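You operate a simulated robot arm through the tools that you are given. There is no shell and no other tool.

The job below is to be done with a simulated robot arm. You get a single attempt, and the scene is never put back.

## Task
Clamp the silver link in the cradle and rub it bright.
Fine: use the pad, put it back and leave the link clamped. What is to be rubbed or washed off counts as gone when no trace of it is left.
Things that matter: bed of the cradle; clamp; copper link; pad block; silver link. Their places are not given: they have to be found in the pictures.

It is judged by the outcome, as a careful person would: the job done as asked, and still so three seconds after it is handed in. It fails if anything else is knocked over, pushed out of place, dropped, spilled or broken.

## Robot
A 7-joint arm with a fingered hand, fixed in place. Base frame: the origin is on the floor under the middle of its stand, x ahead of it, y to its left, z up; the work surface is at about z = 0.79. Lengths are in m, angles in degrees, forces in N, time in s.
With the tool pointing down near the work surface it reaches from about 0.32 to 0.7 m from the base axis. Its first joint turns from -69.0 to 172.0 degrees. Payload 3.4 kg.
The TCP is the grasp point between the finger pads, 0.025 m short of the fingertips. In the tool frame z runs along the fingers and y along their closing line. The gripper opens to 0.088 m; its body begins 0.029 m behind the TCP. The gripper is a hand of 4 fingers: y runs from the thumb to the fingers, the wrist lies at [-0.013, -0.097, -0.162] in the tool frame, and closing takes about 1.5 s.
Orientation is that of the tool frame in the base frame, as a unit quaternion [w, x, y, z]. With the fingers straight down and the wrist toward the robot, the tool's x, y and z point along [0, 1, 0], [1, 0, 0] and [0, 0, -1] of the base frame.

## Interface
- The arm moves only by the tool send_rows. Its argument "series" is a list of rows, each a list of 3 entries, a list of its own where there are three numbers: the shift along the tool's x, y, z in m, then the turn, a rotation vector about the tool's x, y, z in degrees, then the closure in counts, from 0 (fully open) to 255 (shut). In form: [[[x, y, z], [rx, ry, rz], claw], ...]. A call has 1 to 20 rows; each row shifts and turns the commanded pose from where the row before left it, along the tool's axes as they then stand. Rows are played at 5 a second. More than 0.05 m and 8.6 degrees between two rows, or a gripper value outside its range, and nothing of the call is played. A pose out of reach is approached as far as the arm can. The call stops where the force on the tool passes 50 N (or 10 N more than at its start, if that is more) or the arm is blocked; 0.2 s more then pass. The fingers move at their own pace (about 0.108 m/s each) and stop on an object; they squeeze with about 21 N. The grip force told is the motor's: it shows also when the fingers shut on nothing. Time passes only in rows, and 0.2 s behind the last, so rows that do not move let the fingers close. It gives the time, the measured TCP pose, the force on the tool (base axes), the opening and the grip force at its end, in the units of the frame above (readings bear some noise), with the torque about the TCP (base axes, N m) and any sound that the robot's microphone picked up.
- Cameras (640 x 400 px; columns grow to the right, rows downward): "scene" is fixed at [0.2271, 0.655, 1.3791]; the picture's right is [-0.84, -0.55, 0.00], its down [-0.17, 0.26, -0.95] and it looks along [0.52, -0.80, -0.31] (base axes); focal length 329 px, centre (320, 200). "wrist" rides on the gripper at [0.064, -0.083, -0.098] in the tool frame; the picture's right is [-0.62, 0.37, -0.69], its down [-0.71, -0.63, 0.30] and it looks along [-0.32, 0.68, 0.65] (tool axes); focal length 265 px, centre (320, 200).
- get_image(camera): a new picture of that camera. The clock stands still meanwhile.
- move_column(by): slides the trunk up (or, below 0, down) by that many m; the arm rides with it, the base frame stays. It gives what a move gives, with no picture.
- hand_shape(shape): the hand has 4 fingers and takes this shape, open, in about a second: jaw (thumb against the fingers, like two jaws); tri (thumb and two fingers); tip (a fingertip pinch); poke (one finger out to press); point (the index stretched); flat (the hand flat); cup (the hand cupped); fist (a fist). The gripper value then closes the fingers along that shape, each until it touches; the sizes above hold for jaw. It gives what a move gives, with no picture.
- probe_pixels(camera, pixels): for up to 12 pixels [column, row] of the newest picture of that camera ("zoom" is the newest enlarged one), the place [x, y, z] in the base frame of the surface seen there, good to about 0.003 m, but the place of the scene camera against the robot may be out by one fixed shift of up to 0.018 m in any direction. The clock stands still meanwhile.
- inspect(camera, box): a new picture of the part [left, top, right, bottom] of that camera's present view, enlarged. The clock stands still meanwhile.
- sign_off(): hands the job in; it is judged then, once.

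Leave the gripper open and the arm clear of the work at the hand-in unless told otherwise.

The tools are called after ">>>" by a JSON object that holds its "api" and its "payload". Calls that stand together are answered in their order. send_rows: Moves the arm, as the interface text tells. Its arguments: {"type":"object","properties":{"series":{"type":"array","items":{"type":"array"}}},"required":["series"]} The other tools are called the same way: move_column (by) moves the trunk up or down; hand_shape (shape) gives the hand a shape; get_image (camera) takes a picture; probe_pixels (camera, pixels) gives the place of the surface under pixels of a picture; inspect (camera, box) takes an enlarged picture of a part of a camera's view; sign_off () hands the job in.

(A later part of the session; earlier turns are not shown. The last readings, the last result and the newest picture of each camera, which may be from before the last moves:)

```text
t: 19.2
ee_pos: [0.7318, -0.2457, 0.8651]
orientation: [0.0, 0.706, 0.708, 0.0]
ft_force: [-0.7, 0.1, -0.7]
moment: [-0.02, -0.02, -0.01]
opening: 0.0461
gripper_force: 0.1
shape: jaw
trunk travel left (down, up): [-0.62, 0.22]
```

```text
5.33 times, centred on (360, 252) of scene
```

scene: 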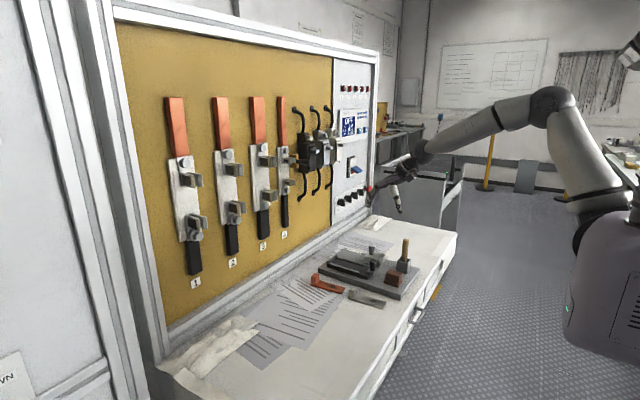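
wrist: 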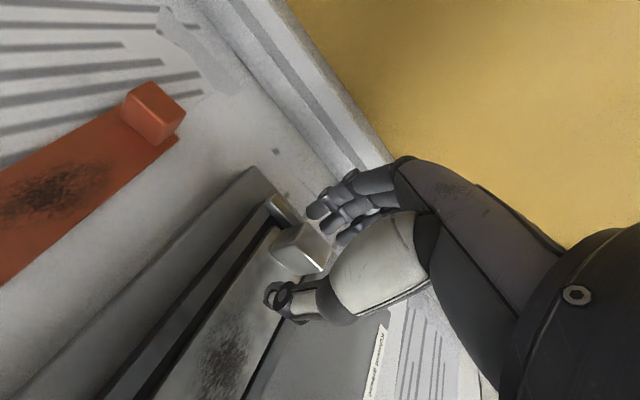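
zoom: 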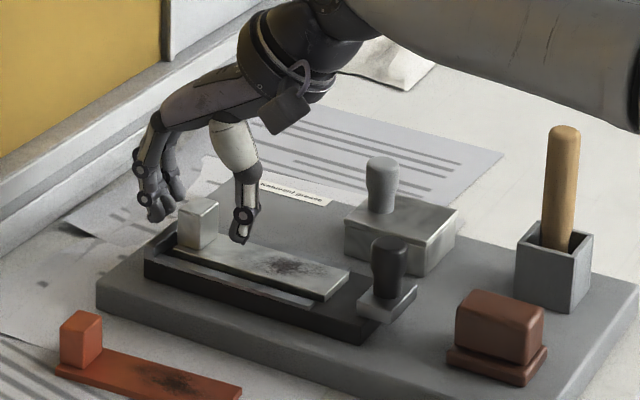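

The link lies in the bed, tab at the stop end. I raise straight up, then come back over the clamp knob at (0.60, −0.245), staying above z 0.93.

>>> {"api": "send_rows", "payload": {"series": [[[0, 0, -0.01], [0, 0, 0], 120], [[0, 0, -0.02], [0, 0, 0], 110], [[0, 0, -0.025], [0, 0, 0], 100], [[0, 0, -0.02], [0, 0, 0], 60], [[0, -0.03, 0], [0, 0, 0], 60], [[0, -0.03, 0], [0, 0, 0], 60], [[0, -0.03, 0], [0, 0, 0], 60], [[0, -0.03, 0], [0, 0, 0], 60], [[0, -0.02, 0], [0, 0, 0], 60], [[0, 0, 0], [0, 0, 0], 60]]}}

>>> {"api": "get_image", "payload": {"camera": "wrist"}}

>>> {"api": "inspect", "payload": {"camera": "scene", "box": [310, 215, 422, 300]}}

```text
t: 21.4
ee_pos: [0.7173, -0.2566, 0.9527]
orientation: [0.0, 0.706, 0.708, -0.001]
ft_force: [-1.1, 0.2, -1.1]
moment: [0.02, -0.01, -0.01]
opening: 0.067
gripper_force: 0.0
shape: jaw
out of reach, approached as far as the arm can: row 3, 4, 5, 6, 7, 8, 9
trunk travel left (down, up): [-0.62, 0.22]
```

```text
taken
```

wrist: 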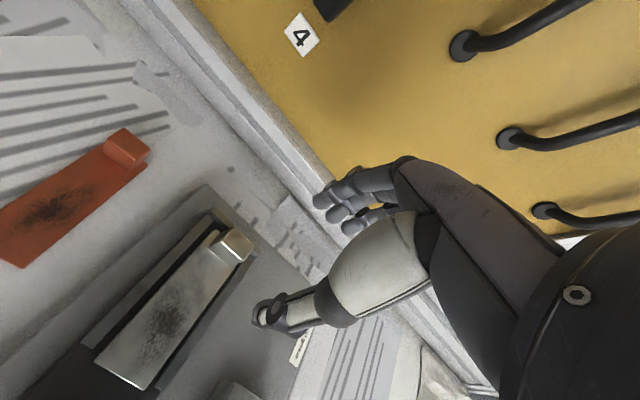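

```text
4.71 times, centred on (366, 258) of scene
```

zoom: 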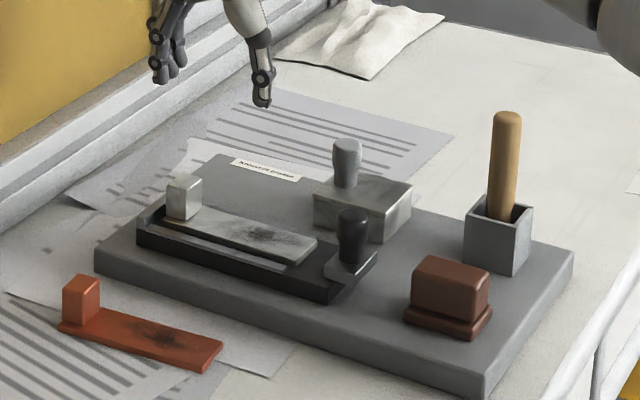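

The arm reported "out of reach" for rows 3–9 and sits at (0.717, −0.257, 0.953). The link lies well in the bed. I send a still row to see where the arm settles.

>>> {"api": "send_rows", "payload": {"series": [[[0, 0, 0], [0, 0, 0], 60], [[0, 0, 0], [0, 0, 0], 60]]}}

```text
t: 22.0
ee_pos: [0.7171, -0.2567, 0.9527]
orientation: [-0.001, 0.707, 0.708, 0.0]
ft_force: [-0.7, -0.5, -0.5]
moment: [0.01, 0.0, 0.0]
opening: 0.067
gripper_force: 0.0
shape: jaw
trunk travel left (down, up): [-0.62, 0.22]
```

It is still and free. I try a small step back in x.

>>> {"api": "send_rows", "payload": {"series": [[[0, -0.01, 0], [0, 0, 0], 60], [[0, -0.015, 0], [0, 0, 0], 60], [[0, -0.015, 0], [0, 0, 0], 60]]}}

```text
t: 22.8
ee_pos: [0.7123, -0.2643, 0.9613]
orientation: [-0.001, 0.707, 0.708, 0.0]
ft_force: [0.0, 0.2, -0.7]
moment: [0.0, 0.0, -0.02]
opening: 0.0669
gripper_force: 0.1
shape: jaw
out of reach, approached as far as the arm can: row 1, 2, 3
trunk travel left (down, up): [-0.62, 0.22]
```

It slides sideways and up instead of backward; the arm seems stuck near a joint limit. I look at the whole arm.

>>> {"api": "get_image", "payload": {"camera": "scene"}}

```text
taken
```

scene: 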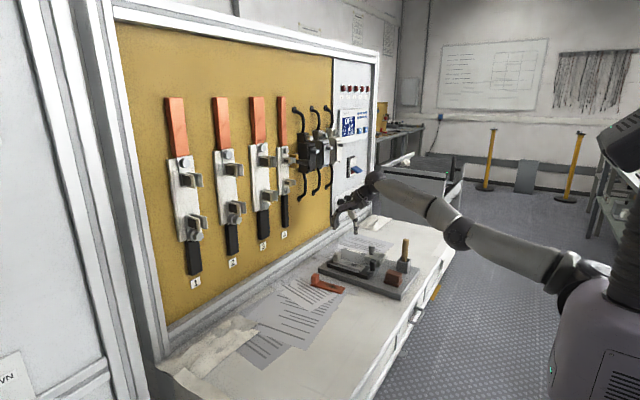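

The arm is almost straight with its elbow low, near the bench's right edge. I probe the elbow and forearm to see how near they are to the bench.

>>> {"api": "probe_pixels", "payload": {"camera": "scene", "pixels": [[460, 235], [430, 212], [400, 195], [375, 185], [520, 255], [570, 280], [450, 245], [470, 245], [360, 200], [340, 220]]}}

>>> {"api": "inspect", "payload": {"camera": "scene", "box": [320, 160, 600, 330]}}

```text
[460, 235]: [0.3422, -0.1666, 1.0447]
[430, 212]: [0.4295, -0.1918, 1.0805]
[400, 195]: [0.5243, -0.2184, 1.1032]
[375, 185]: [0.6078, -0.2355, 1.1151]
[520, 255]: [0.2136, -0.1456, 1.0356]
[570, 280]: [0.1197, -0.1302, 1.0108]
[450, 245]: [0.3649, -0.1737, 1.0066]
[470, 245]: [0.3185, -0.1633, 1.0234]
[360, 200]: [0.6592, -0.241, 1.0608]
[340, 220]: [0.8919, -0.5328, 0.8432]
```

```text
2.29 times, centred on (460, 245) of scene
```

zoom: 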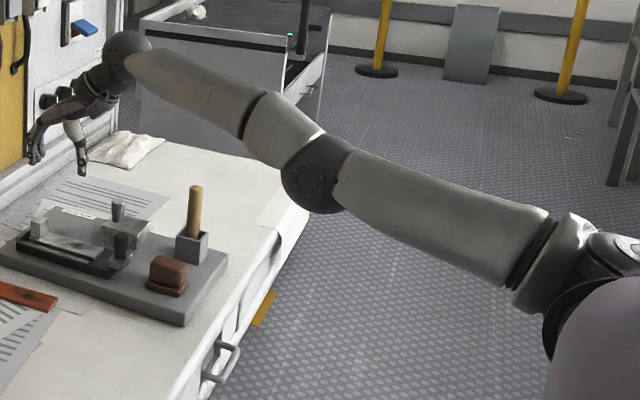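

The arm is nearly straight with the wrist above shoulder height, so backward moves are singular. Lowering shortens the distance to the shoulder, so I go down a bit toward a pose that worked before (z≈0.92, y≈−0.25), still well above the bed.

>>> {"api": "send_rows", "payload": {"series": [[[0.004, 0, 0.01], [0, 0, 0], 60], [[0.004, 0, 0.01], [0, 0, 0], 60], [[0.004, 0, 0.01], [0, 0, 0], 60], [[0, 0, 0.01], [0, 0, 0], 60]]}}

```text
t: 23.8
ee_pos: [0.7229, -0.2553, 0.9237]
orientation: [-0.001, 0.706, 0.708, -0.001]
ft_force: [0.7, -0.5, 0.0]
moment: [0.01, 0.02, -0.01]
opening: 0.067
gripper_force: 0.0
shape: jaw
out of reach, approached as far as the arm can: row 1, 3
trunk travel left (down, up): [-0.62, 0.22]
```

It follows downward. I try back-and-down together in small steps.

>>> {"api": "send_rows", "payload": {"series": [[[0, -0.006, 0.004], [0, 0, 0], 60], [[0, -0.008, 0.004], [0, 0, 0], 60], [[0, -0.01, 0.002], [0, 0, 0], 60], [[0, -0.01, 0], [0, 0, 0], 60]]}}

```text
t: 24.8
ee_pos: [0.723, -0.2597, 0.9189]
orientation: [-0.001, 0.707, 0.708, -0.001]
ft_force: [0.2, 0.3, -0.3]
moment: [0.0, -0.04, 0.0]
opening: 0.0671
gripper_force: 0.0
shape: jaw
out of reach, approached as far as the arm can: row 1, 2, 3, 4
trunk travel left (down, up): [-0.62, 0.22]
```

Backward still fails; likely a wrist joint is at its limit with the forearm level. I tilt the fingers forward in small steps (rotation about tool x), which relieves the wrist and shortens the arm's stretch.

>>> {"api": "send_rows", "payload": {"series": [[[0, 0, 0], [-4, 0, 0], 60], [[0, 0, 0], [-4, 0, 0], 60], [[0, 0, 0], [-4, 0, 0], 60], [[0, 0, 0], [-4, 0, 0], 60]]}}

```text
t: 25.8
ee_pos: [0.7653, -0.2694, 0.9233]
orientation: [0.098, 0.7, 0.701, 0.099]
ft_force: [0.1, -0.5, 0.1]
moment: [-0.01, 0.01, -0.02]
opening: 0.0671
gripper_force: 0.0
shape: jaw
out of reach, approached as far as the arm can: row 1, 2, 3, 4
trunk travel left (down, up): [-0.62, 0.22]
```

The tool tilted but the wrist stayed put: the elbow is locked straight. The elbow normally bends with its apex up and to the right, so moving the hand left and down should unlock it. I undo the tilt while moving left (over the copper link, at safe height) and slightly down.

>>> {"api": "send_rows", "payload": {"series": [[[0.03, 0, 0], [4, 0, 0], 60], [[0.03, 0, 0], [4, 0, 0], 60], [[0.03, 0, 0], [4, 0, 0], 60], [[0.03, 0, 0], [4, 0, 0], 60]]}}

```text
t: 26.8
ee_pos: [0.7329, -0.1459, 0.9183]
orientation: [-0.001, 0.706, 0.708, 0.0]
ft_force: [-0.4, -0.7, -0.2]
moment: [0.0, 0.0, -0.01]
opening: 0.0672
gripper_force: 0.1
shape: jaw
out of reach, approached as far as the arm can: row 1, 2, 3, 4
trunk travel left (down, up): [-0.62, 0.22]
```

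It went left freely. Now back and down in bigger steps from here.

>>> {"api": "send_rows", "payload": {"series": [[[0.01, -0.02, 0.012], [0, 0, 0], 60], [[0.01, -0.03, 0.012], [0, 0, 0], 60], [[0.01, -0.03, 0], [0, 0, 0], 60]]}}

>>> {"api": "get_image", "payload": {"camera": "scene"}}

```text
t: 27.6
ee_pos: [0.7349, -0.1167, 0.9094]
orientation: [0.0, 0.707, 0.708, -0.002]
ft_force: [0.3, -1.0, 0.3]
moment: [-0.02, 0.0, 0.0]
opening: 0.0672
gripper_force: 0.2
shape: jaw
out of reach, approached as far as the arm can: row 1, 2, 3
trunk travel left (down, up): [-0.62, 0.22]
```

```text
taken
```

scene: 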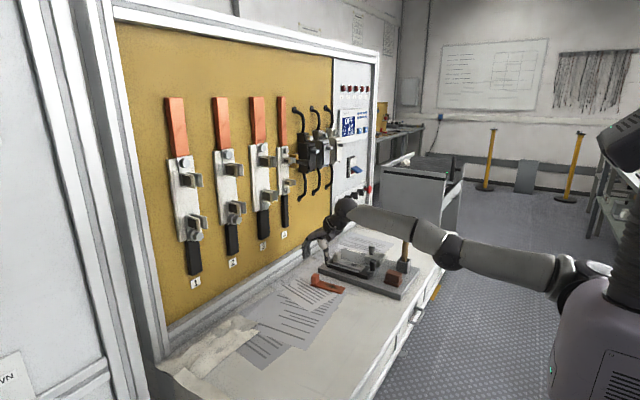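

Still locked. I try larger backward steps.

>>> {"api": "send_rows", "payload": {"series": [[[0, -0.048, 0], [0, 0, 0], 60], [[0, -0.048, 0], [0, 0, 0], 60]]}}

```text
t: 28.2
ee_pos: [0.7313, -0.1133, 0.918]
orientation: [0.0, 0.707, 0.708, 0.0]
ft_force: [-0.5, 0.4, 0.7]
moment: [-0.01, 0.02, 0.01]
opening: 0.0672
gripper_force: 0.0
shape: jaw
out of reach, approached as far as the arm can: row 1, 2
trunk travel left (down, up): [-0.62, 0.22]
```

I zoom on the elbow to see which way it is bent.

>>> {"api": "inspect", "payload": {"camera": "scene", "box": [320, 180, 600, 340]}}

>>> {"api": "probe_pixels", "payload": {"camera": "zoom", "pixels": [[545, 250], [580, 225], [500, 200], [330, 155], [300, 165], [345, 130], [270, 120], [180, 80], [60, 65], [90, 85], [310, 130], [420, 180]]}}

```text
2.29 times, centred on (460, 260) of scene
```

zoom: 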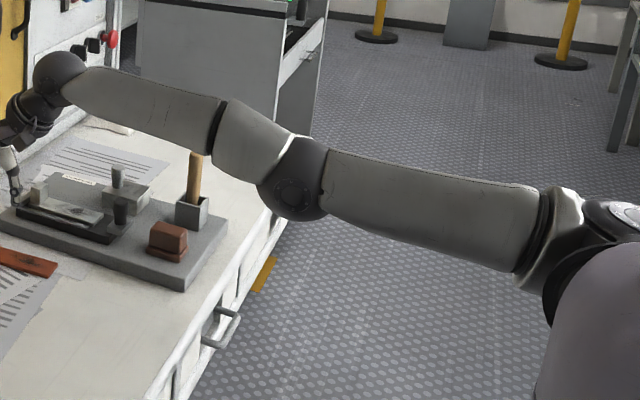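

```text
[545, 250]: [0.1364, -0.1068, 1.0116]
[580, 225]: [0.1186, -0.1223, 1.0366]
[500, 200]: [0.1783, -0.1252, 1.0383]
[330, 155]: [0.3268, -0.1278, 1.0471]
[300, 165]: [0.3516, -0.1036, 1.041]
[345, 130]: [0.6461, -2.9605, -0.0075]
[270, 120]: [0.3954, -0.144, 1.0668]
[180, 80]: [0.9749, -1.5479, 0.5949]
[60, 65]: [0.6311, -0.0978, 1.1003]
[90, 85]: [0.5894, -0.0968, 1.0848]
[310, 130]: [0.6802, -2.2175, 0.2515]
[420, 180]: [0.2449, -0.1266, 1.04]
```

The elbow is bent slightly past straight with its apex down, so "backward" pushes it against its stop. It must first pass through straight: I stretch outward and down a little (clear of panel and copper link), then pull back.

>>> {"api": "send_rows", "payload": {"series": [[[0, 0.012, 0.01], [0, 0, 0], 60], [[0, 0.012, 0.01], [0, 0, 0], 60], [[0, 0, 0.012], [0, 0, 0], 60]]}}

```text
t: 29.0
ee_pos: [0.7378, -0.1145, 0.8843]
orientation: [0.0, 0.706, 0.708, 0.0]
ft_force: [0.3, -0.9, 0.9]
moment: [0.0, 0.0, 0.03]
opening: 0.0672
gripper_force: 0.1
shape: jaw
out of reach, approached as far as the arm can: row 1, 2
trunk travel left (down, up): [-0.62, 0.22]
```

The last downward row was reached exactly. Now back with a touch of down.

>>> {"api": "send_rows", "payload": {"series": [[[0, -0.003, 0.006], [0, 0, 0], 60], [[0, -0.008, 0.004], [0, 0, 0], 60], [[0, -0.015, 0.0], [0, 0, 0], 60]]}}

```text
t: 29.8
ee_pos: [0.7099, -0.1155, 0.8754]
orientation: [0.0, 0.706, 0.708, 0.0]
ft_force: [0.2, 0.0, 0.2]
moment: [0.01, -0.03, 0.0]
opening: 0.0672
gripper_force: 0.0
shape: jaw
trunk travel left (down, up): [-0.62, 0.22]
```

Unlocked: (0.710, −0.116, 0.875) with no complaint. I continue back and then up.

>>> {"api": "send_rows", "payload": {"series": [[[0, -0.02, 0], [0, 0, 0], 60], [[0, -0.025, -0.005], [0, 0, 0], 60], [[0, -0.025, -0.01], [0, 0, 0], 60], [[0, -0.025, -0.015], [0, 0, 0], 60], [[0, -0.015, -0.02], [0, 0, 0], 60], [[0, 0, -0.02], [0, 0, 0], 60]]}}

>>> {"api": "get_image", "payload": {"camera": "scene"}}

>>> {"api": "get_image", "payload": {"camera": "wrist"}}

```text
t: 31.2
ee_pos: [0.6018, -0.1147, 0.9466]
orientation: [0.001, 0.706, 0.708, 0.0]
ft_force: [-0.4, 1.1, 0.4]
moment: [0.03, 0.01, -0.01]
opening: 0.067
gripper_force: 0.1
shape: jaw
trunk travel left (down, up): [-0.62, 0.22]
```

```text
taken
```

scene: 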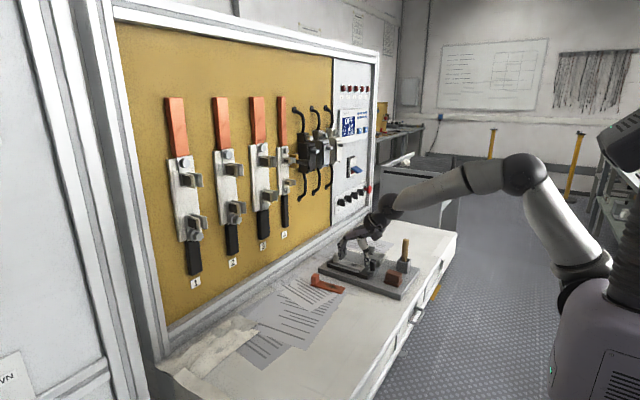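

```text
taken
```

wrist: 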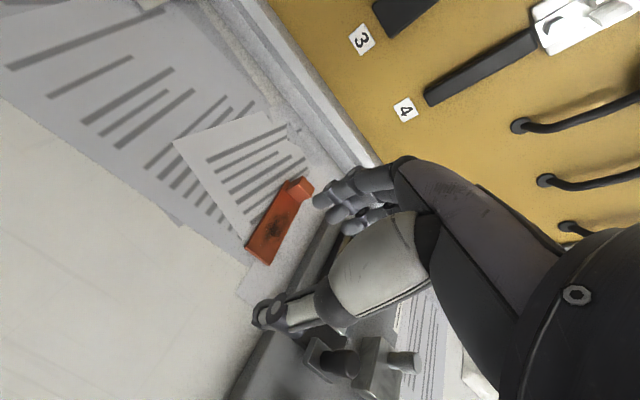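

Elbow-up again, the arm is free. I'll now go across to above the clamp knob (0.60, −0.244), at z≈0.947, opening fully.

>>> {"api": "send_rows", "payload": {"series": [[[-0.03, 0, 0], [0, 0, 0], 40], [[-0.03, 0, 0], [0, 0, 0], 40], [[-0.03, 0, 0], [0, 0, 0], 40], [[-0.03, 0, 0], [0, 0, 0], 40], [[-0.009, 0, 0], [0, 0, 0], 40], [[0, 0, 0], [0, 0, 0], 40]]}}

>>> {"api": "get_image", "payload": {"camera": "wrist"}}

>>> {"api": "inspect", "payload": {"camera": "wrist", "box": [120, 190, 360, 350]}}

```text
t: 32.6
ee_pos: [0.6019, -0.2444, 0.9458]
orientation: [0.001, 0.707, 0.707, 0.0]
ft_force: [0.6, -1.0, 0.3]
moment: [-0.04, -0.04, 0.0]
opening: 0.074
gripper_force: 0.2
shape: jaw
trunk travel left (down, up): [-0.62, 0.22]
```

```text
taken
```

wrist: 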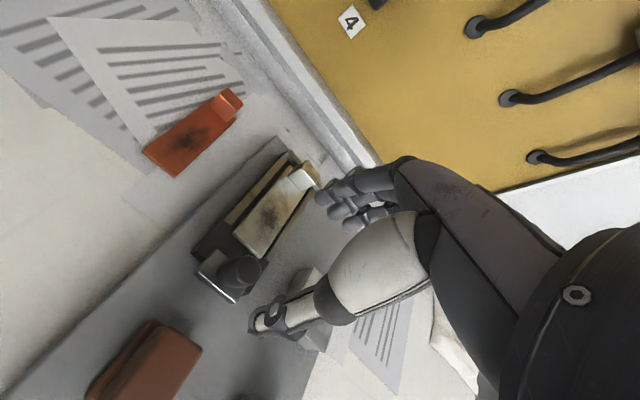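

```text
2.50 times, centred on (240, 270) of wrist
```

zoom: 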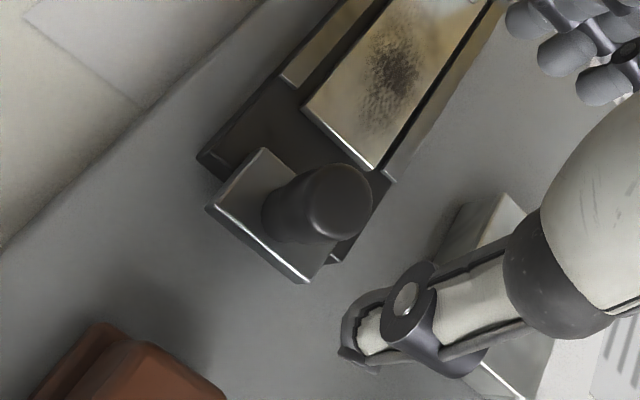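

>>> {"api": "probe_pixels", "payload": {"camera": "zoom", "pixels": [[335, 195], [300, 185], [365, 200], [330, 170], [208, 207], [305, 280], [263, 150], [303, 110], [373, 168], [385, 60], [240, 200], [280, 220]]}}

>>> {"api": "probe_pixels", "payload": {"camera": "zoom", "pixels": [[310, 200], [345, 225], [320, 235], [275, 230], [200, 155], [340, 262], [285, 80], [300, 85], [390, 175], [470, 40], [135, 345], [210, 390]]}}

```text
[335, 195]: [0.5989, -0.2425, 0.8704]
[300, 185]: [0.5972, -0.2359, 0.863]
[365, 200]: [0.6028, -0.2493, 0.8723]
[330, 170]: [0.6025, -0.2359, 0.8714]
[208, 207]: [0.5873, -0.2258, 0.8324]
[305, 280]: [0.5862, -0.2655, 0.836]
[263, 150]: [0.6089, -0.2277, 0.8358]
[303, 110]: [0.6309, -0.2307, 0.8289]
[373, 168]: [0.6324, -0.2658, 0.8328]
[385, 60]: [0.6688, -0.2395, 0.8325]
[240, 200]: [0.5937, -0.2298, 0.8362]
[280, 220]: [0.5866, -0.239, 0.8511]
```

```text
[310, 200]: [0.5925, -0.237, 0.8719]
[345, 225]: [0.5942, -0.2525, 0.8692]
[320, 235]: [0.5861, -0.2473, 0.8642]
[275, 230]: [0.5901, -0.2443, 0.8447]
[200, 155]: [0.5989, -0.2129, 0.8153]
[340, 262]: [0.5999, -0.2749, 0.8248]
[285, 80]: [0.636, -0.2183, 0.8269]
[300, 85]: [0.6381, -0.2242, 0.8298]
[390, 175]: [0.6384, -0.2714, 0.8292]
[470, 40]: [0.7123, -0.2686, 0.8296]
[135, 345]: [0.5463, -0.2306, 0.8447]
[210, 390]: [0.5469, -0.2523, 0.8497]
```

The clamp plate spans x 0.587–0.609, y −0.226 to −0.2655; knob centre (0.598, −0.2445), about 0.022 wide, top 0.872. Link's near end is at x 0.631, 7 mm short of seated. I pre-close to 0.036 and lower onto the knob with fingertips at z≈0.852, above the pad block's top.

>>> {"api": "send_rows", "payload": {"series": [[[0, -0.004, 0.01], [0, 0, 0], 150], [[0, 0, 0.02], [0, 0, 0], 150], [[0, 0, 0.01], [0, 0, 0], 150], [[0, 0, 0], [0, 0, 0], 150]]}}

>>> {"api": "inspect", "payload": {"camera": "wrist", "box": [190, 180, 390, 330]}}

>>> {"api": "inspect", "payload": {"camera": "scene", "box": [320, 215, 432, 300]}}

```text
t: 33.6
ee_pos: [0.5996, -0.2442, 0.9051]
orientation: [0.0, 0.707, 0.707, 0.0]
ft_force: [0.4, 0.1, 0.2]
moment: [-0.02, 0.02, -0.02]
opening: 0.0367
gripper_force: 0.2
shape: jaw
trunk travel left (down, up): [-0.62, 0.22]
```

```text
2.67 times, centred on (290, 255) of wrist
```

zoom: 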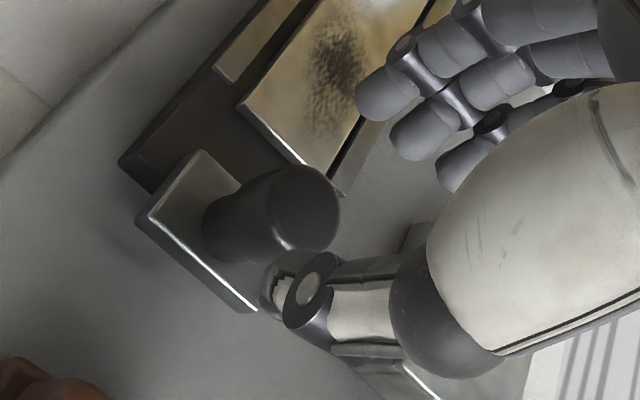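

```text
4.71 times, centred on (376, 258) of scene
```

zoom: 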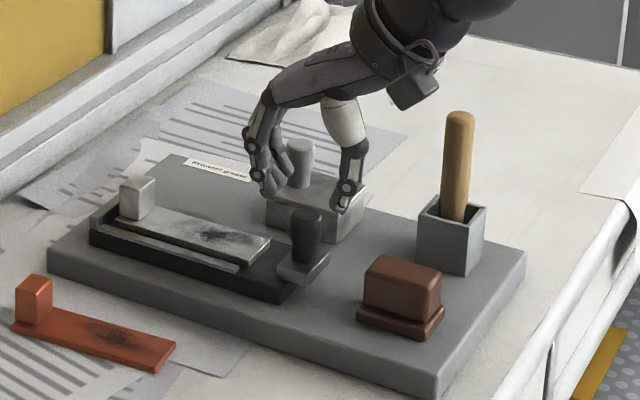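

Aligned. I lower 28 mm so the knob is between thumb and fingers.

>>> {"api": "send_rows", "payload": {"series": [[[0, -0.001, 0.01], [0, 0, 0], 150], [[0, 0, 0.01], [0, 0, 0], 150], [[0, 0, 0.008], [0, 0, 0], 150], [[0, 0, 0], [0, 0, 0], 150]]}}

>>> {"api": "inspect", "payload": {"camera": "wrist", "box": [190, 180, 390, 330]}}

>>> {"api": "inspect", "payload": {"camera": "scene", "box": [320, 215, 432, 300]}}

```text
t: 34.6
ee_pos: [0.5977, -0.2437, 0.8767]
orientation: [0.0, 0.707, 0.708, -0.001]
ft_force: [0.3, 0.1, 0.1]
moment: [0.01, -0.01, 0.03]
opening: 0.0364
gripper_force: 0.0
shape: jaw
trunk travel left (down, up): [-0.62, 0.22]
```

```text
2.67 times, centred on (290, 255) of wrist
```

zoom: 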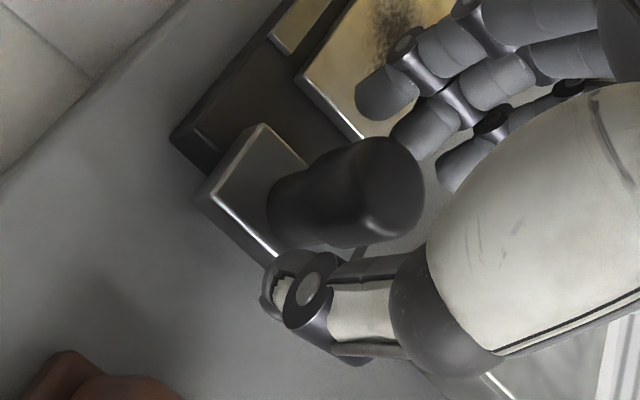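

```text
4.71 times, centred on (376, 258) of scene
```

zoom: 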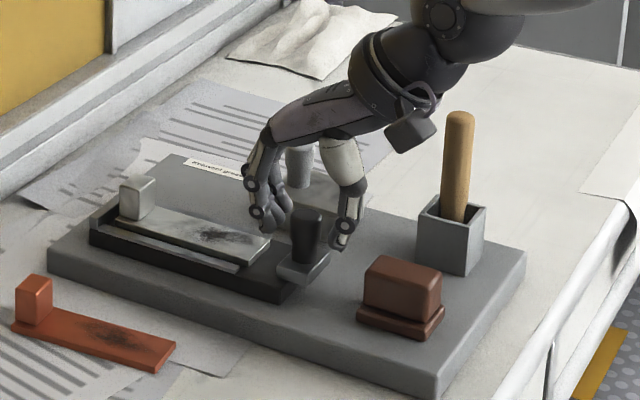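

The knob is between them. I close to grip it.

>>> {"api": "send_rows", "payload": {"series": [[[0, 0, 0], [0, 0, 0], 190], [[0, 0, 0], [0, 0, 0], 230], [[0, 0, 0], [0, 0, 0], 255], [[0, 0, 0], [0, 0, 0], 255], [[0, 0, 0], [0, 0, 0], 255]]}}

>>> {"api": "inspect", "payload": {"camera": "scene", "box": [320, 215, 432, 300]}}

```text
t: 35.8
ee_pos: [0.5979, -0.2432, 0.8779]
orientation: [-0.001, 0.707, 0.708, 0.0]
ft_force: [-0.5, 1.0, 0.3]
moment: [0.0, 0.02, -0.01]
opening: 0.0137
gripper_force: 21.3
shape: jaw
trunk travel left (down, up): [-0.62, 0.22]
```

```text
4.71 times, centred on (376, 258) of scene
```

zoom: 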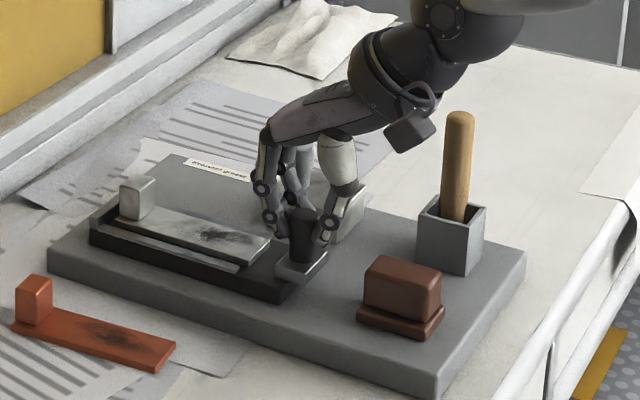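

Knob gripped at 21 N. I slide it toward the stop (+x) by 18 mm first and read the force.

>>> {"api": "send_rows", "payload": {"series": [[[0, 0.004, 0], [0, 0, 0], 255], [[0, 0.005, 0], [0, 0, 0], 255], [[0, 0.005, 0], [0, 0, 0], 255], [[0, 0.004, 0], [0, 0, 0], 255], [[0, 0, 0], [0, 0, 0], 255]]}}

>>> {"api": "inspect", "payload": {"camera": "scene", "box": [320, 215, 432, 300]}}

```text
t: 37.0
ee_pos: [0.6151, -0.2426, 0.8776]
orientation: [0.001, 0.707, 0.708, 0.0]
ft_force: [-2.0, 2.2, 0.2]
moment: [0.03, 0.03, 0.02]
opening: 0.013
gripper_force: 21.4
shape: jaw
trunk travel left (down, up): [-0.62, 0.22]
```

```text
4.71 times, centred on (376, 258) of scene
```

zoom: 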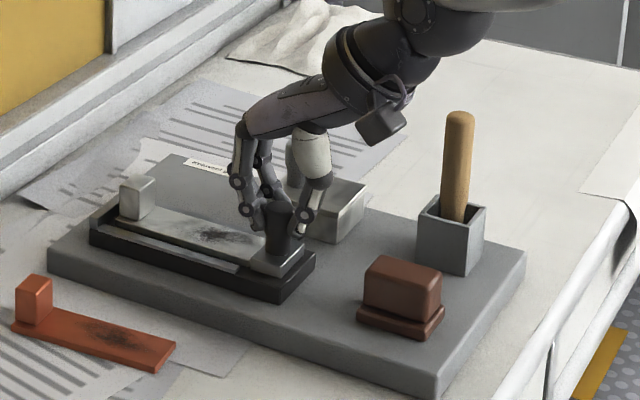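

The clamp slides freely with the hand, 2 N resistance. I continue until it pushes the link to the stop, in small steps.

>>> {"api": "send_rows", "payload": {"series": [[[0, 0.003, 0], [0, 0, 0], 255], [[0, 0.003, 0], [0, 0, 0], 255], [[0, 0.002, 0], [0, 0, 0], 255], [[0, 0, 0], [0, 0, 0], 255]]}}

>>> {"api": "inspect", "payload": {"camera": "scene", "box": [320, 225, 400, 285]}}

```text
t: 38.0
ee_pos: [0.6226, -0.2437, 0.8772]
orientation: [-0.001, 0.708, 0.707, 0.0]
ft_force: [-7.9, 1.9, 1.1]
moment: [0.04, 0.15, 0.02]
opening: 0.0129
gripper_force: 20.9
shape: jaw
trunk travel left (down, up): [-0.62, 0.22]
```

```text
6.67 times, centred on (360, 255) of scene
```

zoom: 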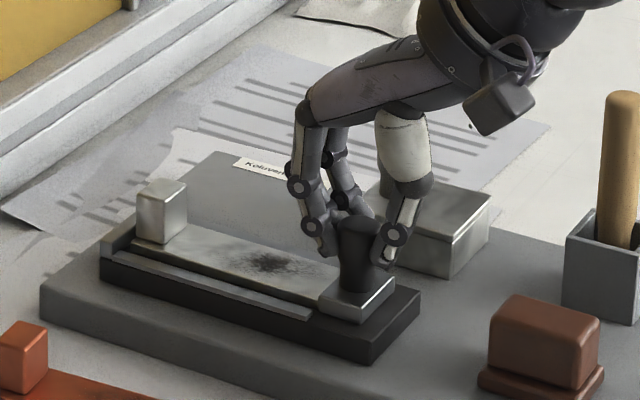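

The force rose to 8 N against the push. I push a little further and watch whether it keeps moving.

>>> {"api": "send_rows", "payload": {"series": [[[0, 0.002, 0], [0, 0, 0], 255], [[0, 0.002, 0], [0, 0, 0], 255], [[0, 0, 0], [0, 0, 0], 255]]}}

>>> {"api": "inspect", "payload": {"camera": "scene", "box": [320, 225, 400, 285]}}

```text
t: 38.8
ee_pos: [0.6246, -0.243, 0.878]
orientation: [-0.001, 0.706, 0.708, 0.0]
ft_force: [-16.0, 3.4, -0.2]
moment: [0.08, 0.33, 0.01]
opening: 0.0124
gripper_force: 21.2
shape: jaw
trunk travel left (down, up): [-0.62, 0.22]
```

```text
6.67 times, centred on (360, 255) of scene
```

zoom: 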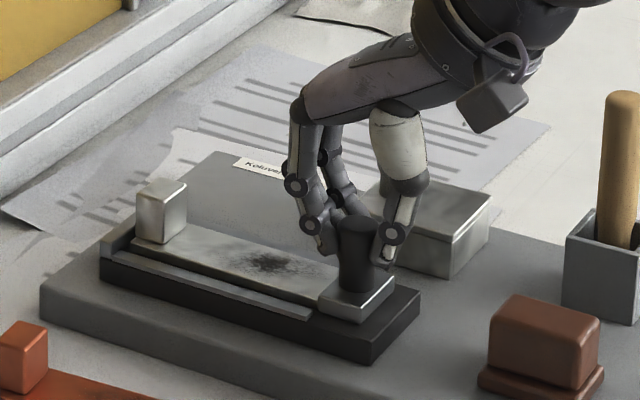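

The clamp no longer moves between 8 and 16 N, so it's tight. I check the stop end and clamp end more closely.

>>> {"api": "inspect", "payload": {"camera": "scene", "box": [328, 240, 352, 260]}}

>>> {"api": "inspect", "payload": {"camera": "scene", "box": [350, 248, 376, 270]}}

>>> {"api": "get_image", "payload": {"camera": "wrist"}}

```text
16.00 times, centred on (340, 250) of scene
```

zoom: 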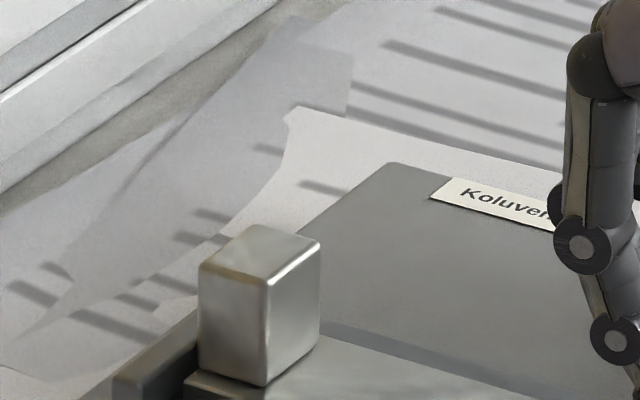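

```text
16.00 times, centred on (363, 259) of scene
```

zoom: 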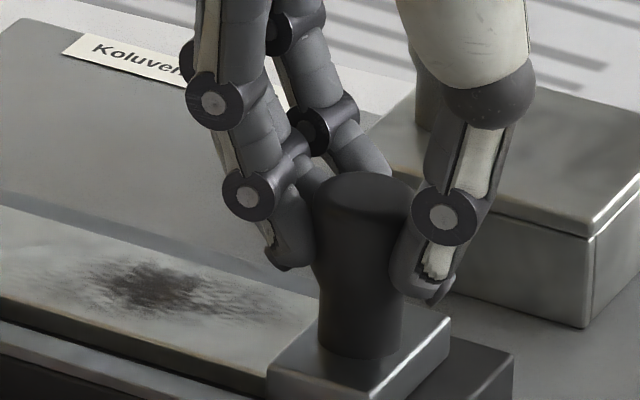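

```text
taken
```

wrist: 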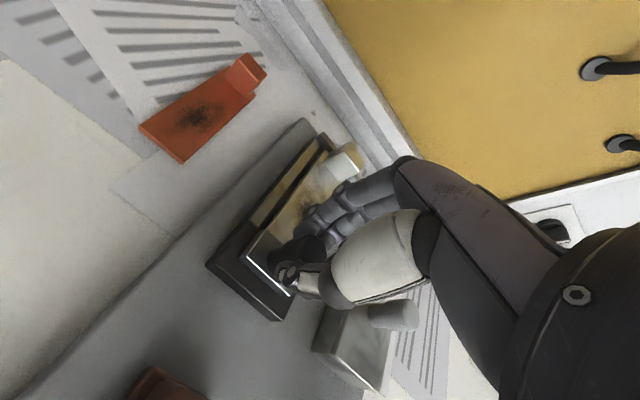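

The link's end bears on the stop and the clamp is tight against the link. I release the knob, opening to about 0.037, and rise straight up.

>>> {"api": "send_rows", "payload": {"series": [[[0, 0, 0], [0, 0, 0], 200], [[0, 0, 0], [0, 0, 0], 160], [[0, 0, 0], [0, 0, 0], 145], [[0, 0, 0], [0, 0, 0], 145], [[0, 0, -0.015], [0, 0, 0], 145], [[0, 0, -0.02], [0, 0, 0], 145], [[0, 0, -0.025], [0, 0, 0], 100], [[0, 0, -0.01], [0, 0, 0], 60], [[0, 0, 0], [0, 0, 0], 60]]}}

>>> {"api": "get_image", "payload": {"camera": "wrist"}}

>>> {"api": "inspect", "payload": {"camera": "scene", "box": [310, 225, 422, 305]}}

```text
t: 40.8
ee_pos: [0.6286, -0.2439, 0.9481]
orientation: [0.0, 0.707, 0.708, 0.0]
ft_force: [-0.7, 0.0, -0.7]
moment: [0.0, 0.01, -0.01]
opening: 0.0671
gripper_force: 0.0
shape: jaw
trunk travel left (down, up): [-0.62, 0.22]
```

```text
taken
```

wrist: 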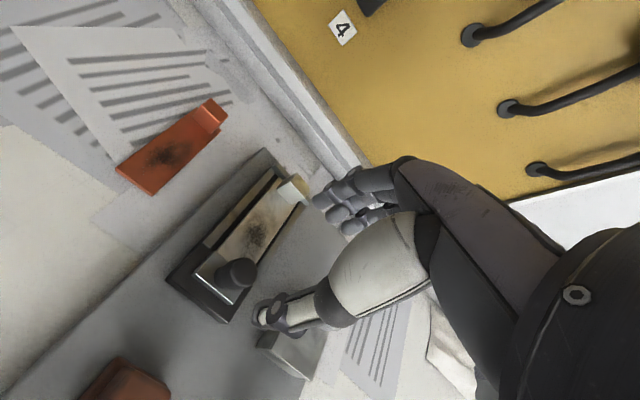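

```text
5.00 times, centred on (366, 265) of scene
```

zoom: 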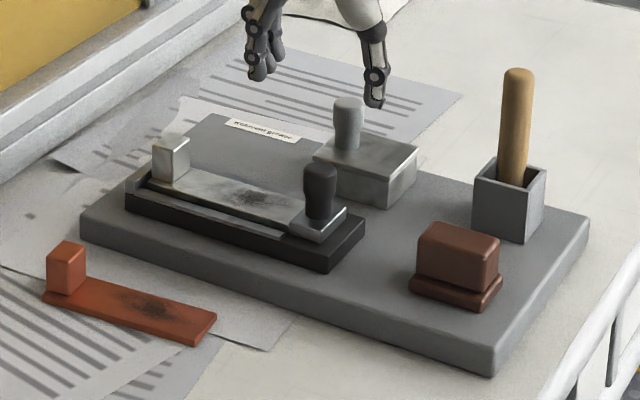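

Clamp stayed forward against the link. I zoom on the bed from the wrist camera and measure link, clamp and stain.

>>> {"api": "inspect", "payload": {"camera": "wrist", "box": [150, 150, 330, 330]}}

>>> {"api": "probe_pixels", "payload": {"camera": "zoom", "pixels": [[270, 190], [225, 230], [310, 265], [310, 210], [240, 170], [295, 110], [330, 170], [255, 190], [365, 100], [390, 60], [420, 100], [380, 180]]}}

```text
2.22 times, centred on (240, 240) of wrist
```

zoom: 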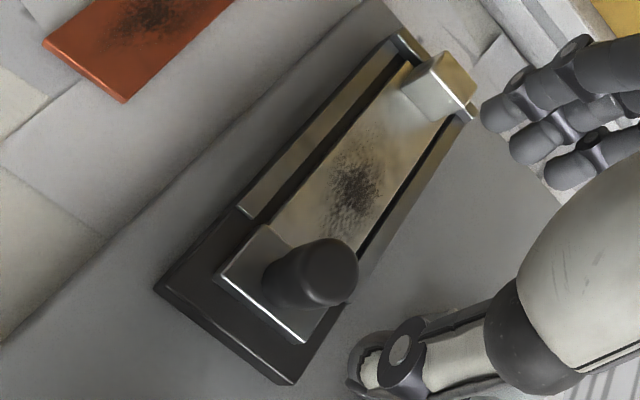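

```text
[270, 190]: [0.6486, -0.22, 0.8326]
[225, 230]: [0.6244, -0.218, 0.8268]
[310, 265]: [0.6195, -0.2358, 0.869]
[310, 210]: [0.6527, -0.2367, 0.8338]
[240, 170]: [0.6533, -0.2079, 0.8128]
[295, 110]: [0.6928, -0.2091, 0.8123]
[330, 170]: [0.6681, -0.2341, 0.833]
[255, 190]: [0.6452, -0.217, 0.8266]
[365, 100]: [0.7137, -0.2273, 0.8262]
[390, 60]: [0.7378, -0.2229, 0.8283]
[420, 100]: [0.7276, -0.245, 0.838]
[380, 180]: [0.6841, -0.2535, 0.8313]
```

>>> {"api": "inspect", "payload": {"camera": "wrist", "box": [195, 180, 295, 310]}}

>>> {"api": "probe_pixels", "payload": {"camera": "zoom", "pixels": [[270, 185], [230, 245], [190, 220], [320, 355], [330, 110], [280, 180], [370, 225], [385, 175], [350, 140], [410, 115], [345, 190], [330, 220]]}}

```text
3.08 times, centred on (245, 245) of wrist
```

zoom: 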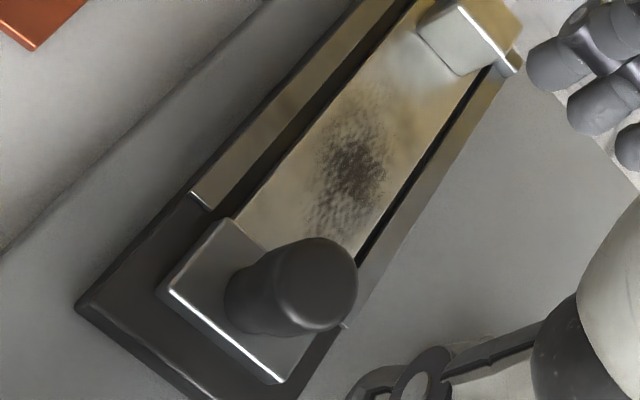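

```text
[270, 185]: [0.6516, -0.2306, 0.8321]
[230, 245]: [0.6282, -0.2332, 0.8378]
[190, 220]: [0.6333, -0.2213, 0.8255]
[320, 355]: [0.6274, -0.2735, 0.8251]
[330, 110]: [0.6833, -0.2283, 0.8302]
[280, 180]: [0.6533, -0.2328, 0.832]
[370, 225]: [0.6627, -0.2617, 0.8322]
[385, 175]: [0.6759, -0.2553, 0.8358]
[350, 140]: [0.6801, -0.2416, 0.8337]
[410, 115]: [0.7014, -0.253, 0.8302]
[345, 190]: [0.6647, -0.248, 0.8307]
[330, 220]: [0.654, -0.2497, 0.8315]
```

Link top z≈0.833, clamp plate front at x≈0.637, knob spans about x 0.614–0.6365; stain spans x≈0.645–0.698. To rub right up to the clamp without hitting the knob, the pad must be held from its ±y sides (hand turned about 90°). First I move back to view the pad block well.

>>> {"api": "send_rows", "payload": {"series": [[[0.01, -0.02, -0.005], [0, 0, 0], 60], [[0.01, -0.02, -0.005], [0, 0, 0], 60], [[0.01, -0.02, -0.005], [0, 0, 0], 60], [[0.01, -0.015, -0.005], [0, 0, 0], 60], [[0, 0, 0], [0, 0, 0], 60]]}}

>>> {"api": "get_image", "payload": {"camera": "wrist"}}

>>> {"api": "inspect", "payload": {"camera": "wrist", "box": [100, 220, 320, 390]}}

```text
t: 42.0
ee_pos: [0.553, -0.2033, 0.9671]
orientation: [-0.001, 0.706, 0.708, 0.0]
ft_force: [-0.4, -0.4, 0.1]
moment: [-0.03, 0.03, -0.04]
opening: 0.0671
gripper_force: 0.1
shape: jaw
trunk travel left (down, up): [-0.62, 0.22]
```

```text
taken
```

wrist: 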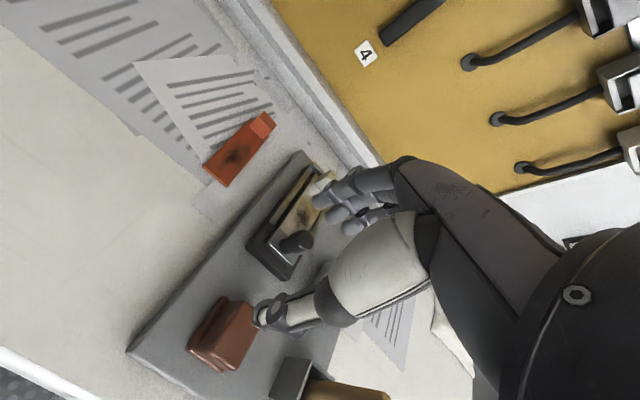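

```text
2.35 times, centred on (210, 305) of wrist
```

zoom: 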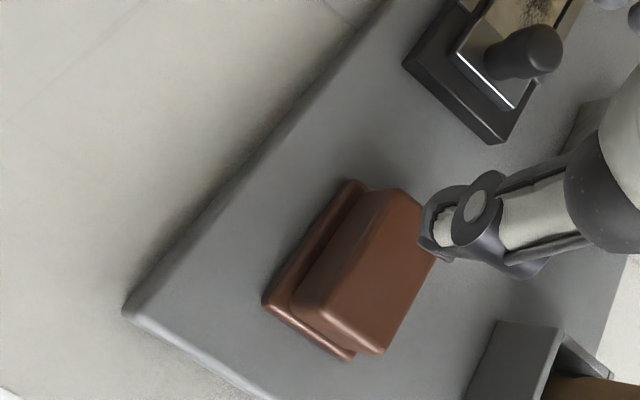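

>>> {"api": "probe_pixels", "payload": {"camera": "zoom", "pixels": [[266, 300], [349, 182], [350, 357], [320, 240], [345, 255], [340, 305], [380, 350], [400, 195], [432, 262], [290, 325], [370, 270], [310, 260]]}}

>>> {"api": "inspect", "payload": {"camera": "scene", "box": [375, 235, 425, 300]}}

>>> {"api": "probe_pixels", "payload": {"camera": "zoom", "pixels": [[170, 240], [260, 235], [300, 280], [200, 280], [290, 310], [180, 300], [210, 210], [320, 240], [400, 110], [340, 160], [450, 180], [250, 180]]}}

```text
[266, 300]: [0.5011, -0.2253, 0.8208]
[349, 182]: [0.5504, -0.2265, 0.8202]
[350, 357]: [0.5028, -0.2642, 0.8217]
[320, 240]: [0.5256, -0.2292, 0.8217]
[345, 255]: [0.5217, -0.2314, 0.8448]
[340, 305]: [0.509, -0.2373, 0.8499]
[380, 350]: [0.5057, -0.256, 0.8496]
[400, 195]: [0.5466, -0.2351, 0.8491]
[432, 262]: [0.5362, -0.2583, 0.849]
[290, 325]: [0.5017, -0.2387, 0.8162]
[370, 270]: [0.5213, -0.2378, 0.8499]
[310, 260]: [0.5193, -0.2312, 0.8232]
```

```text
6.15 times, centred on (400, 268) of scene
```

zoom: 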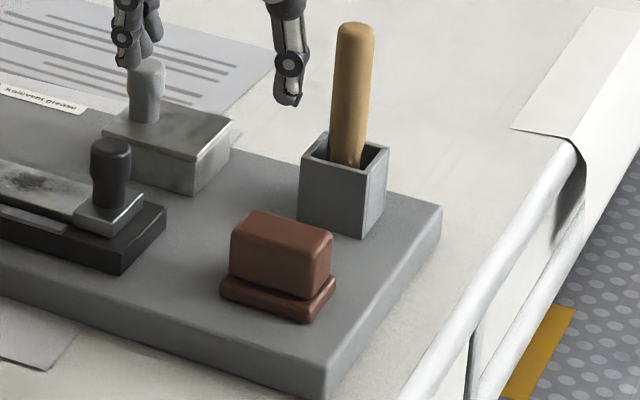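

```text
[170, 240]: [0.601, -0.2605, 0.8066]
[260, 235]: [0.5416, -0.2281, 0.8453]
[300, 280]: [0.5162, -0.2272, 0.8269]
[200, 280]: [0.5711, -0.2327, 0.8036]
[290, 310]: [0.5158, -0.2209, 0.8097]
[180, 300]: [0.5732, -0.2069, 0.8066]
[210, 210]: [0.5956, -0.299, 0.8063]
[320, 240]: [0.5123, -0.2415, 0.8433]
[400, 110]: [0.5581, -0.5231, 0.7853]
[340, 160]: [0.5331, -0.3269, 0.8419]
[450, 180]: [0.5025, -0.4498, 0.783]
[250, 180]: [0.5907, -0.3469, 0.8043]
```

The pad block: flange x 0.501–0.551, y −0.225 to −0.265, top z 0.821; upper block x 0.506–0.548, y −0.231 to −0.259, top 0.85. I now turn the hand 90° at this safe height so it closes along y with the wrist on the left.

>>> {"api": "send_rows", "payload": {"series": [[[0, 0, 0], [0, 0, 7.5], 60], [[0, 0, 0], [0, 0, 7.5], 60], [[0, 0, 0], [0, 0, 7.5], 60], [[0, 0, 0], [0, 0, 7.5], 60], [[0, 0, 0], [0, 0, 7.5], 60], [[0, 0, 0], [0, 0, 7.5], 60], [[0, 0, 0], [0, 0, 7.5], 60], [[0, 0, 0], [0, 0, 7.5], 60], [[0, 0, 0], [0, 0, 7.5], 60], [[0, 0, 0], [0, 0, 7.5], 60], [[0, 0, 0], [0, 0, 7.5], 60], [[0, 0, 0], [0, 0, 7.5], 60]]}}

>>> {"api": "get_image", "payload": {"camera": "wrist"}}

>>> {"api": "get_image", "payload": {"camera": "scene"}}

```text
t: 44.6
ee_pos: [0.5509, -0.218, 0.9675]
orientation: [-0.023, 1.0, -0.017, 0.003]
ft_force: [0.5, 0.4, 0.5]
moment: [0.01, 0.01, -0.06]
opening: 0.0669
gripper_force: 0.0
shape: jaw
trunk travel left (down, up): [-0.62, 0.22]
```

```text
taken
```

wrist: 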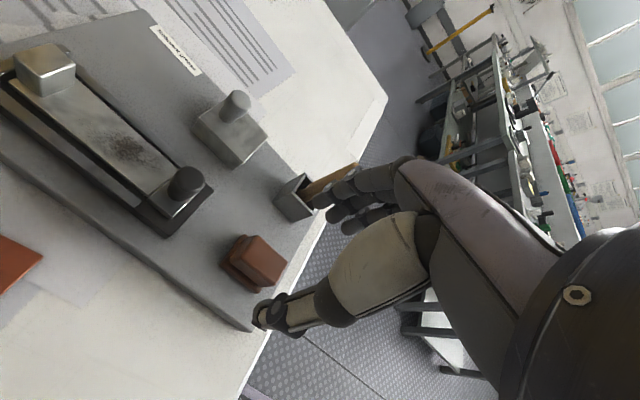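

```text
taken
```

scene: 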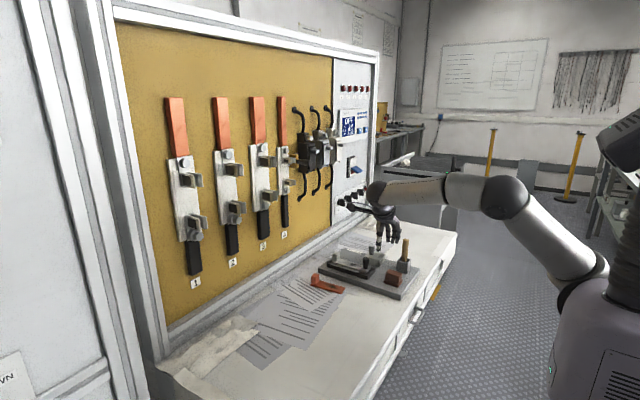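

The hand turned; the pose is a little off (y −0.218, about 2–3° tilt). I let it settle and re-read.

>>> {"api": "send_rows", "payload": {"series": [[[0, 0, 0], [0, 0, 0], 60], [[0, 0, 0], [0, 0, 0], 60], [[0, 0, 0], [0, 0, 0], 60]]}}

```text
t: 45.4
ee_pos: [0.5506, -0.2192, 0.9651]
orientation: [-0.021, 1.0, -0.017, -0.001]
ft_force: [0.1, -0.7, -0.6]
moment: [0.04, 0.02, 0.01]
opening: 0.0669
gripper_force: 0.1
shape: jaw
trunk travel left (down, up): [-0.62, 0.22]
```

It rests with a 2.4° lean and 2° extra yaw. I correct these with a small turn and see if it responds.

>>> {"api": "send_rows", "payload": {"series": [[[0, 0, 0], [-1.2, 0, -1], 60], [[0, 0, 0], [-1.2, 0, -1], 60], [[0, 0, 0], [0, 0, 0], 60]]}}

```text
t: 46.2
ee_pos: [0.5498, -0.221, 0.9597]
orientation: [0.001, 1.0, -0.001, -0.006]
ft_force: [-0.7, 0.3, -0.5]
moment: [0.01, -0.02, 0.01]
opening: 0.0667
gripper_force: 0.1
shape: jaw
trunk travel left (down, up): [-0.62, 0.22]
```

It responds. Now I test the reach at the rubbing place in this hand attitude, staying high (z≈0.93), in small steps.

>>> {"api": "send_rows", "payload": {"series": [[[0.02, 0.005, 0.006], [0, 0, 0], 60], [[0.02, 0.005, 0.006], [0, 0, 0], 60], [[0.02, 0.005, 0.006], [0, 0, 0], 60], [[0.02, 0.005, 0.006], [0, 0, 0], 60], [[0.01, 0.005, 0.006], [0, 0, 0], 60], [[0, 0, 0], [0, 0, 0], 60]]}}

```text
t: 47.6
ee_pos: [0.6438, -0.2265, 0.9381]
orientation: [0.022, 1.0, 0.019, -0.001]
ft_force: [-0.9, -0.1, -0.1]
moment: [-0.02, -0.03, -0.03]
opening: 0.0668
gripper_force: 0.1
shape: jaw
trunk travel left (down, up): [-0.62, 0.22]
```

Now the arm sits exactly at the commanded pose (my small correction included), so the earlier offset came from a joint limit near x 0.55. I undo the correction and go on to x≈0.67, y≈−0.2465.

>>> {"api": "send_rows", "payload": {"series": [[[0.01, 0.008, 0], [1.2, 0, 1], 60], [[0.01, 0.006, 0], [1.2, 0, 1], 60], [[0.008, 0.005, 0], [0, 0, 0], 60], [[0, 0, 0], [0, 0, 0], 60]]}}

```text
t: 48.6
ee_pos: [0.6465, -0.2499, 0.9391]
orientation: [0.001, 1.0, 0.0, 0.0]
ft_force: [-0.4, 0.7, 0.3]
moment: [-0.02, -0.05, 0.0]
opening: 0.0668
gripper_force: 0.1
shape: jaw
out of reach, approached as far as the arm can: row 1, 2
trunk travel left (down, up): [-0.62, 0.22]
```

As expected it's at its limit near x 0.647. I lean the hand (turn about the closing axis by +15°), which brings the wrist back about 4 cm, then try x≈0.69.

>>> {"api": "send_rows", "payload": {"series": [[[0, 0, 0], [0, 5, 0], 60], [[0, 0, 0], [0, 5, 0], 60], [[0, 0, 0], [0, 5, 0], 60], [[0, 0, 0], [0, 0, 0], 60]]}}

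```text
t: 49.6
ee_pos: [0.6487, -0.2515, 0.9387]
orientation: [-0.001, 0.991, 0.0, 0.131]
ft_force: [0.0, 0.0, -0.4]
moment: [0.02, -0.03, 0.02]
opening: 0.067
gripper_force: 0.0
shape: jaw
trunk travel left (down, up): [-0.62, 0.22]
```

The lean worked. I move forward along base x in steps to x≈0.69.

>>> {"api": "send_rows", "payload": {"series": [[[0.0132, -0.0017, 0.0036], [0, 0, 0], 60], [[0.0132, -0.0017, 0.0036], [0, 0, 0], 60], [[0.0132, -0.0017, 0.0036], [0, 0, 0], 60], [[0, 0, 0], [0, 0, 0], 60]]}}

>>> {"api": "get_image", "payload": {"camera": "scene"}}

>>> {"api": "get_image", "payload": {"camera": "wrist"}}

```text
t: 50.6
ee_pos: [0.6896, -0.2439, 0.9378]
orientation: [-0.001, 0.991, 0.001, 0.13]
ft_force: [0.2, -0.1, -0.3]
moment: [0.02, 0.01, -0.02]
opening: 0.0672
gripper_force: 0.0
shape: jaw
trunk travel left (down, up): [-0.62, 0.22]
```

```text
taken
```

scene: 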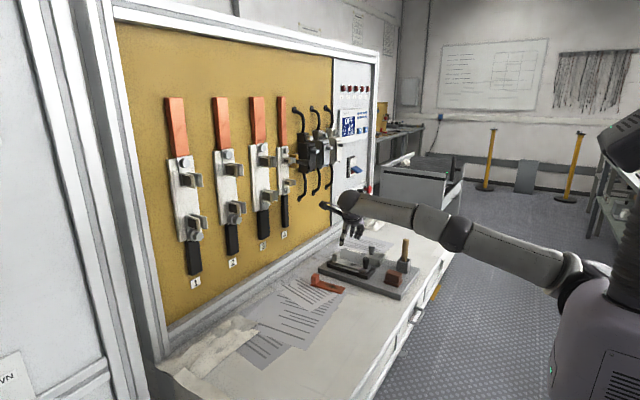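

```text
taken
```

wrist: 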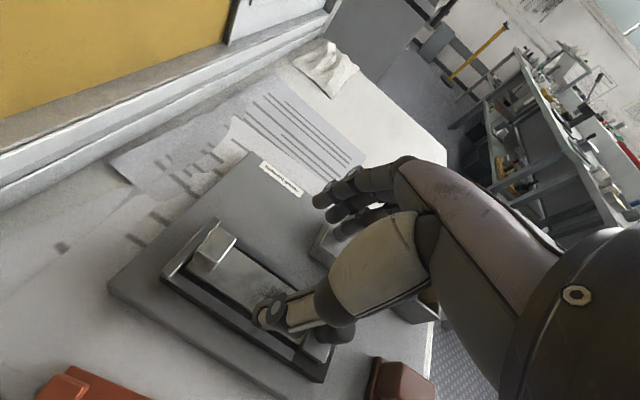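

Reached (0.690, −0.244) without complaint, though the arm is nearly straight. A lean of 20° gives more margin, so I'll use that for both grasp and rubbing. Now I go back toward the pad block at the same height, leaning 5° more and closing to about 0.055.

>>> {"api": "send_rows", "payload": {"series": [[[0, 0, 0], [0, 5, 0], 80], [[-0.0188, 0, -0.0068], [0, 0, 0], 95], [[-0.0188, 0, -0.0068], [0, 0, 0], 95], [[-0.0188, 0, -0.0068], [0, 0, 0], 95], [[-0.0188, 0, -0.0068], [0, 0, 0], 95], [[0, 0, 0], [0, 0, 0], 95]]}}

```text
t: 52.0
ee_pos: [0.6048, -0.2551, 0.9281]
orientation: [-0.006, 0.986, -0.013, 0.166]
ft_force: [0.2, 0.1, 0.6]
moment: [0.0, 0.0, 0.05]
opening: 0.0556
gripper_force: 0.1
shape: jaw
trunk travel left (down, up): [-0.62, 0.22]
```

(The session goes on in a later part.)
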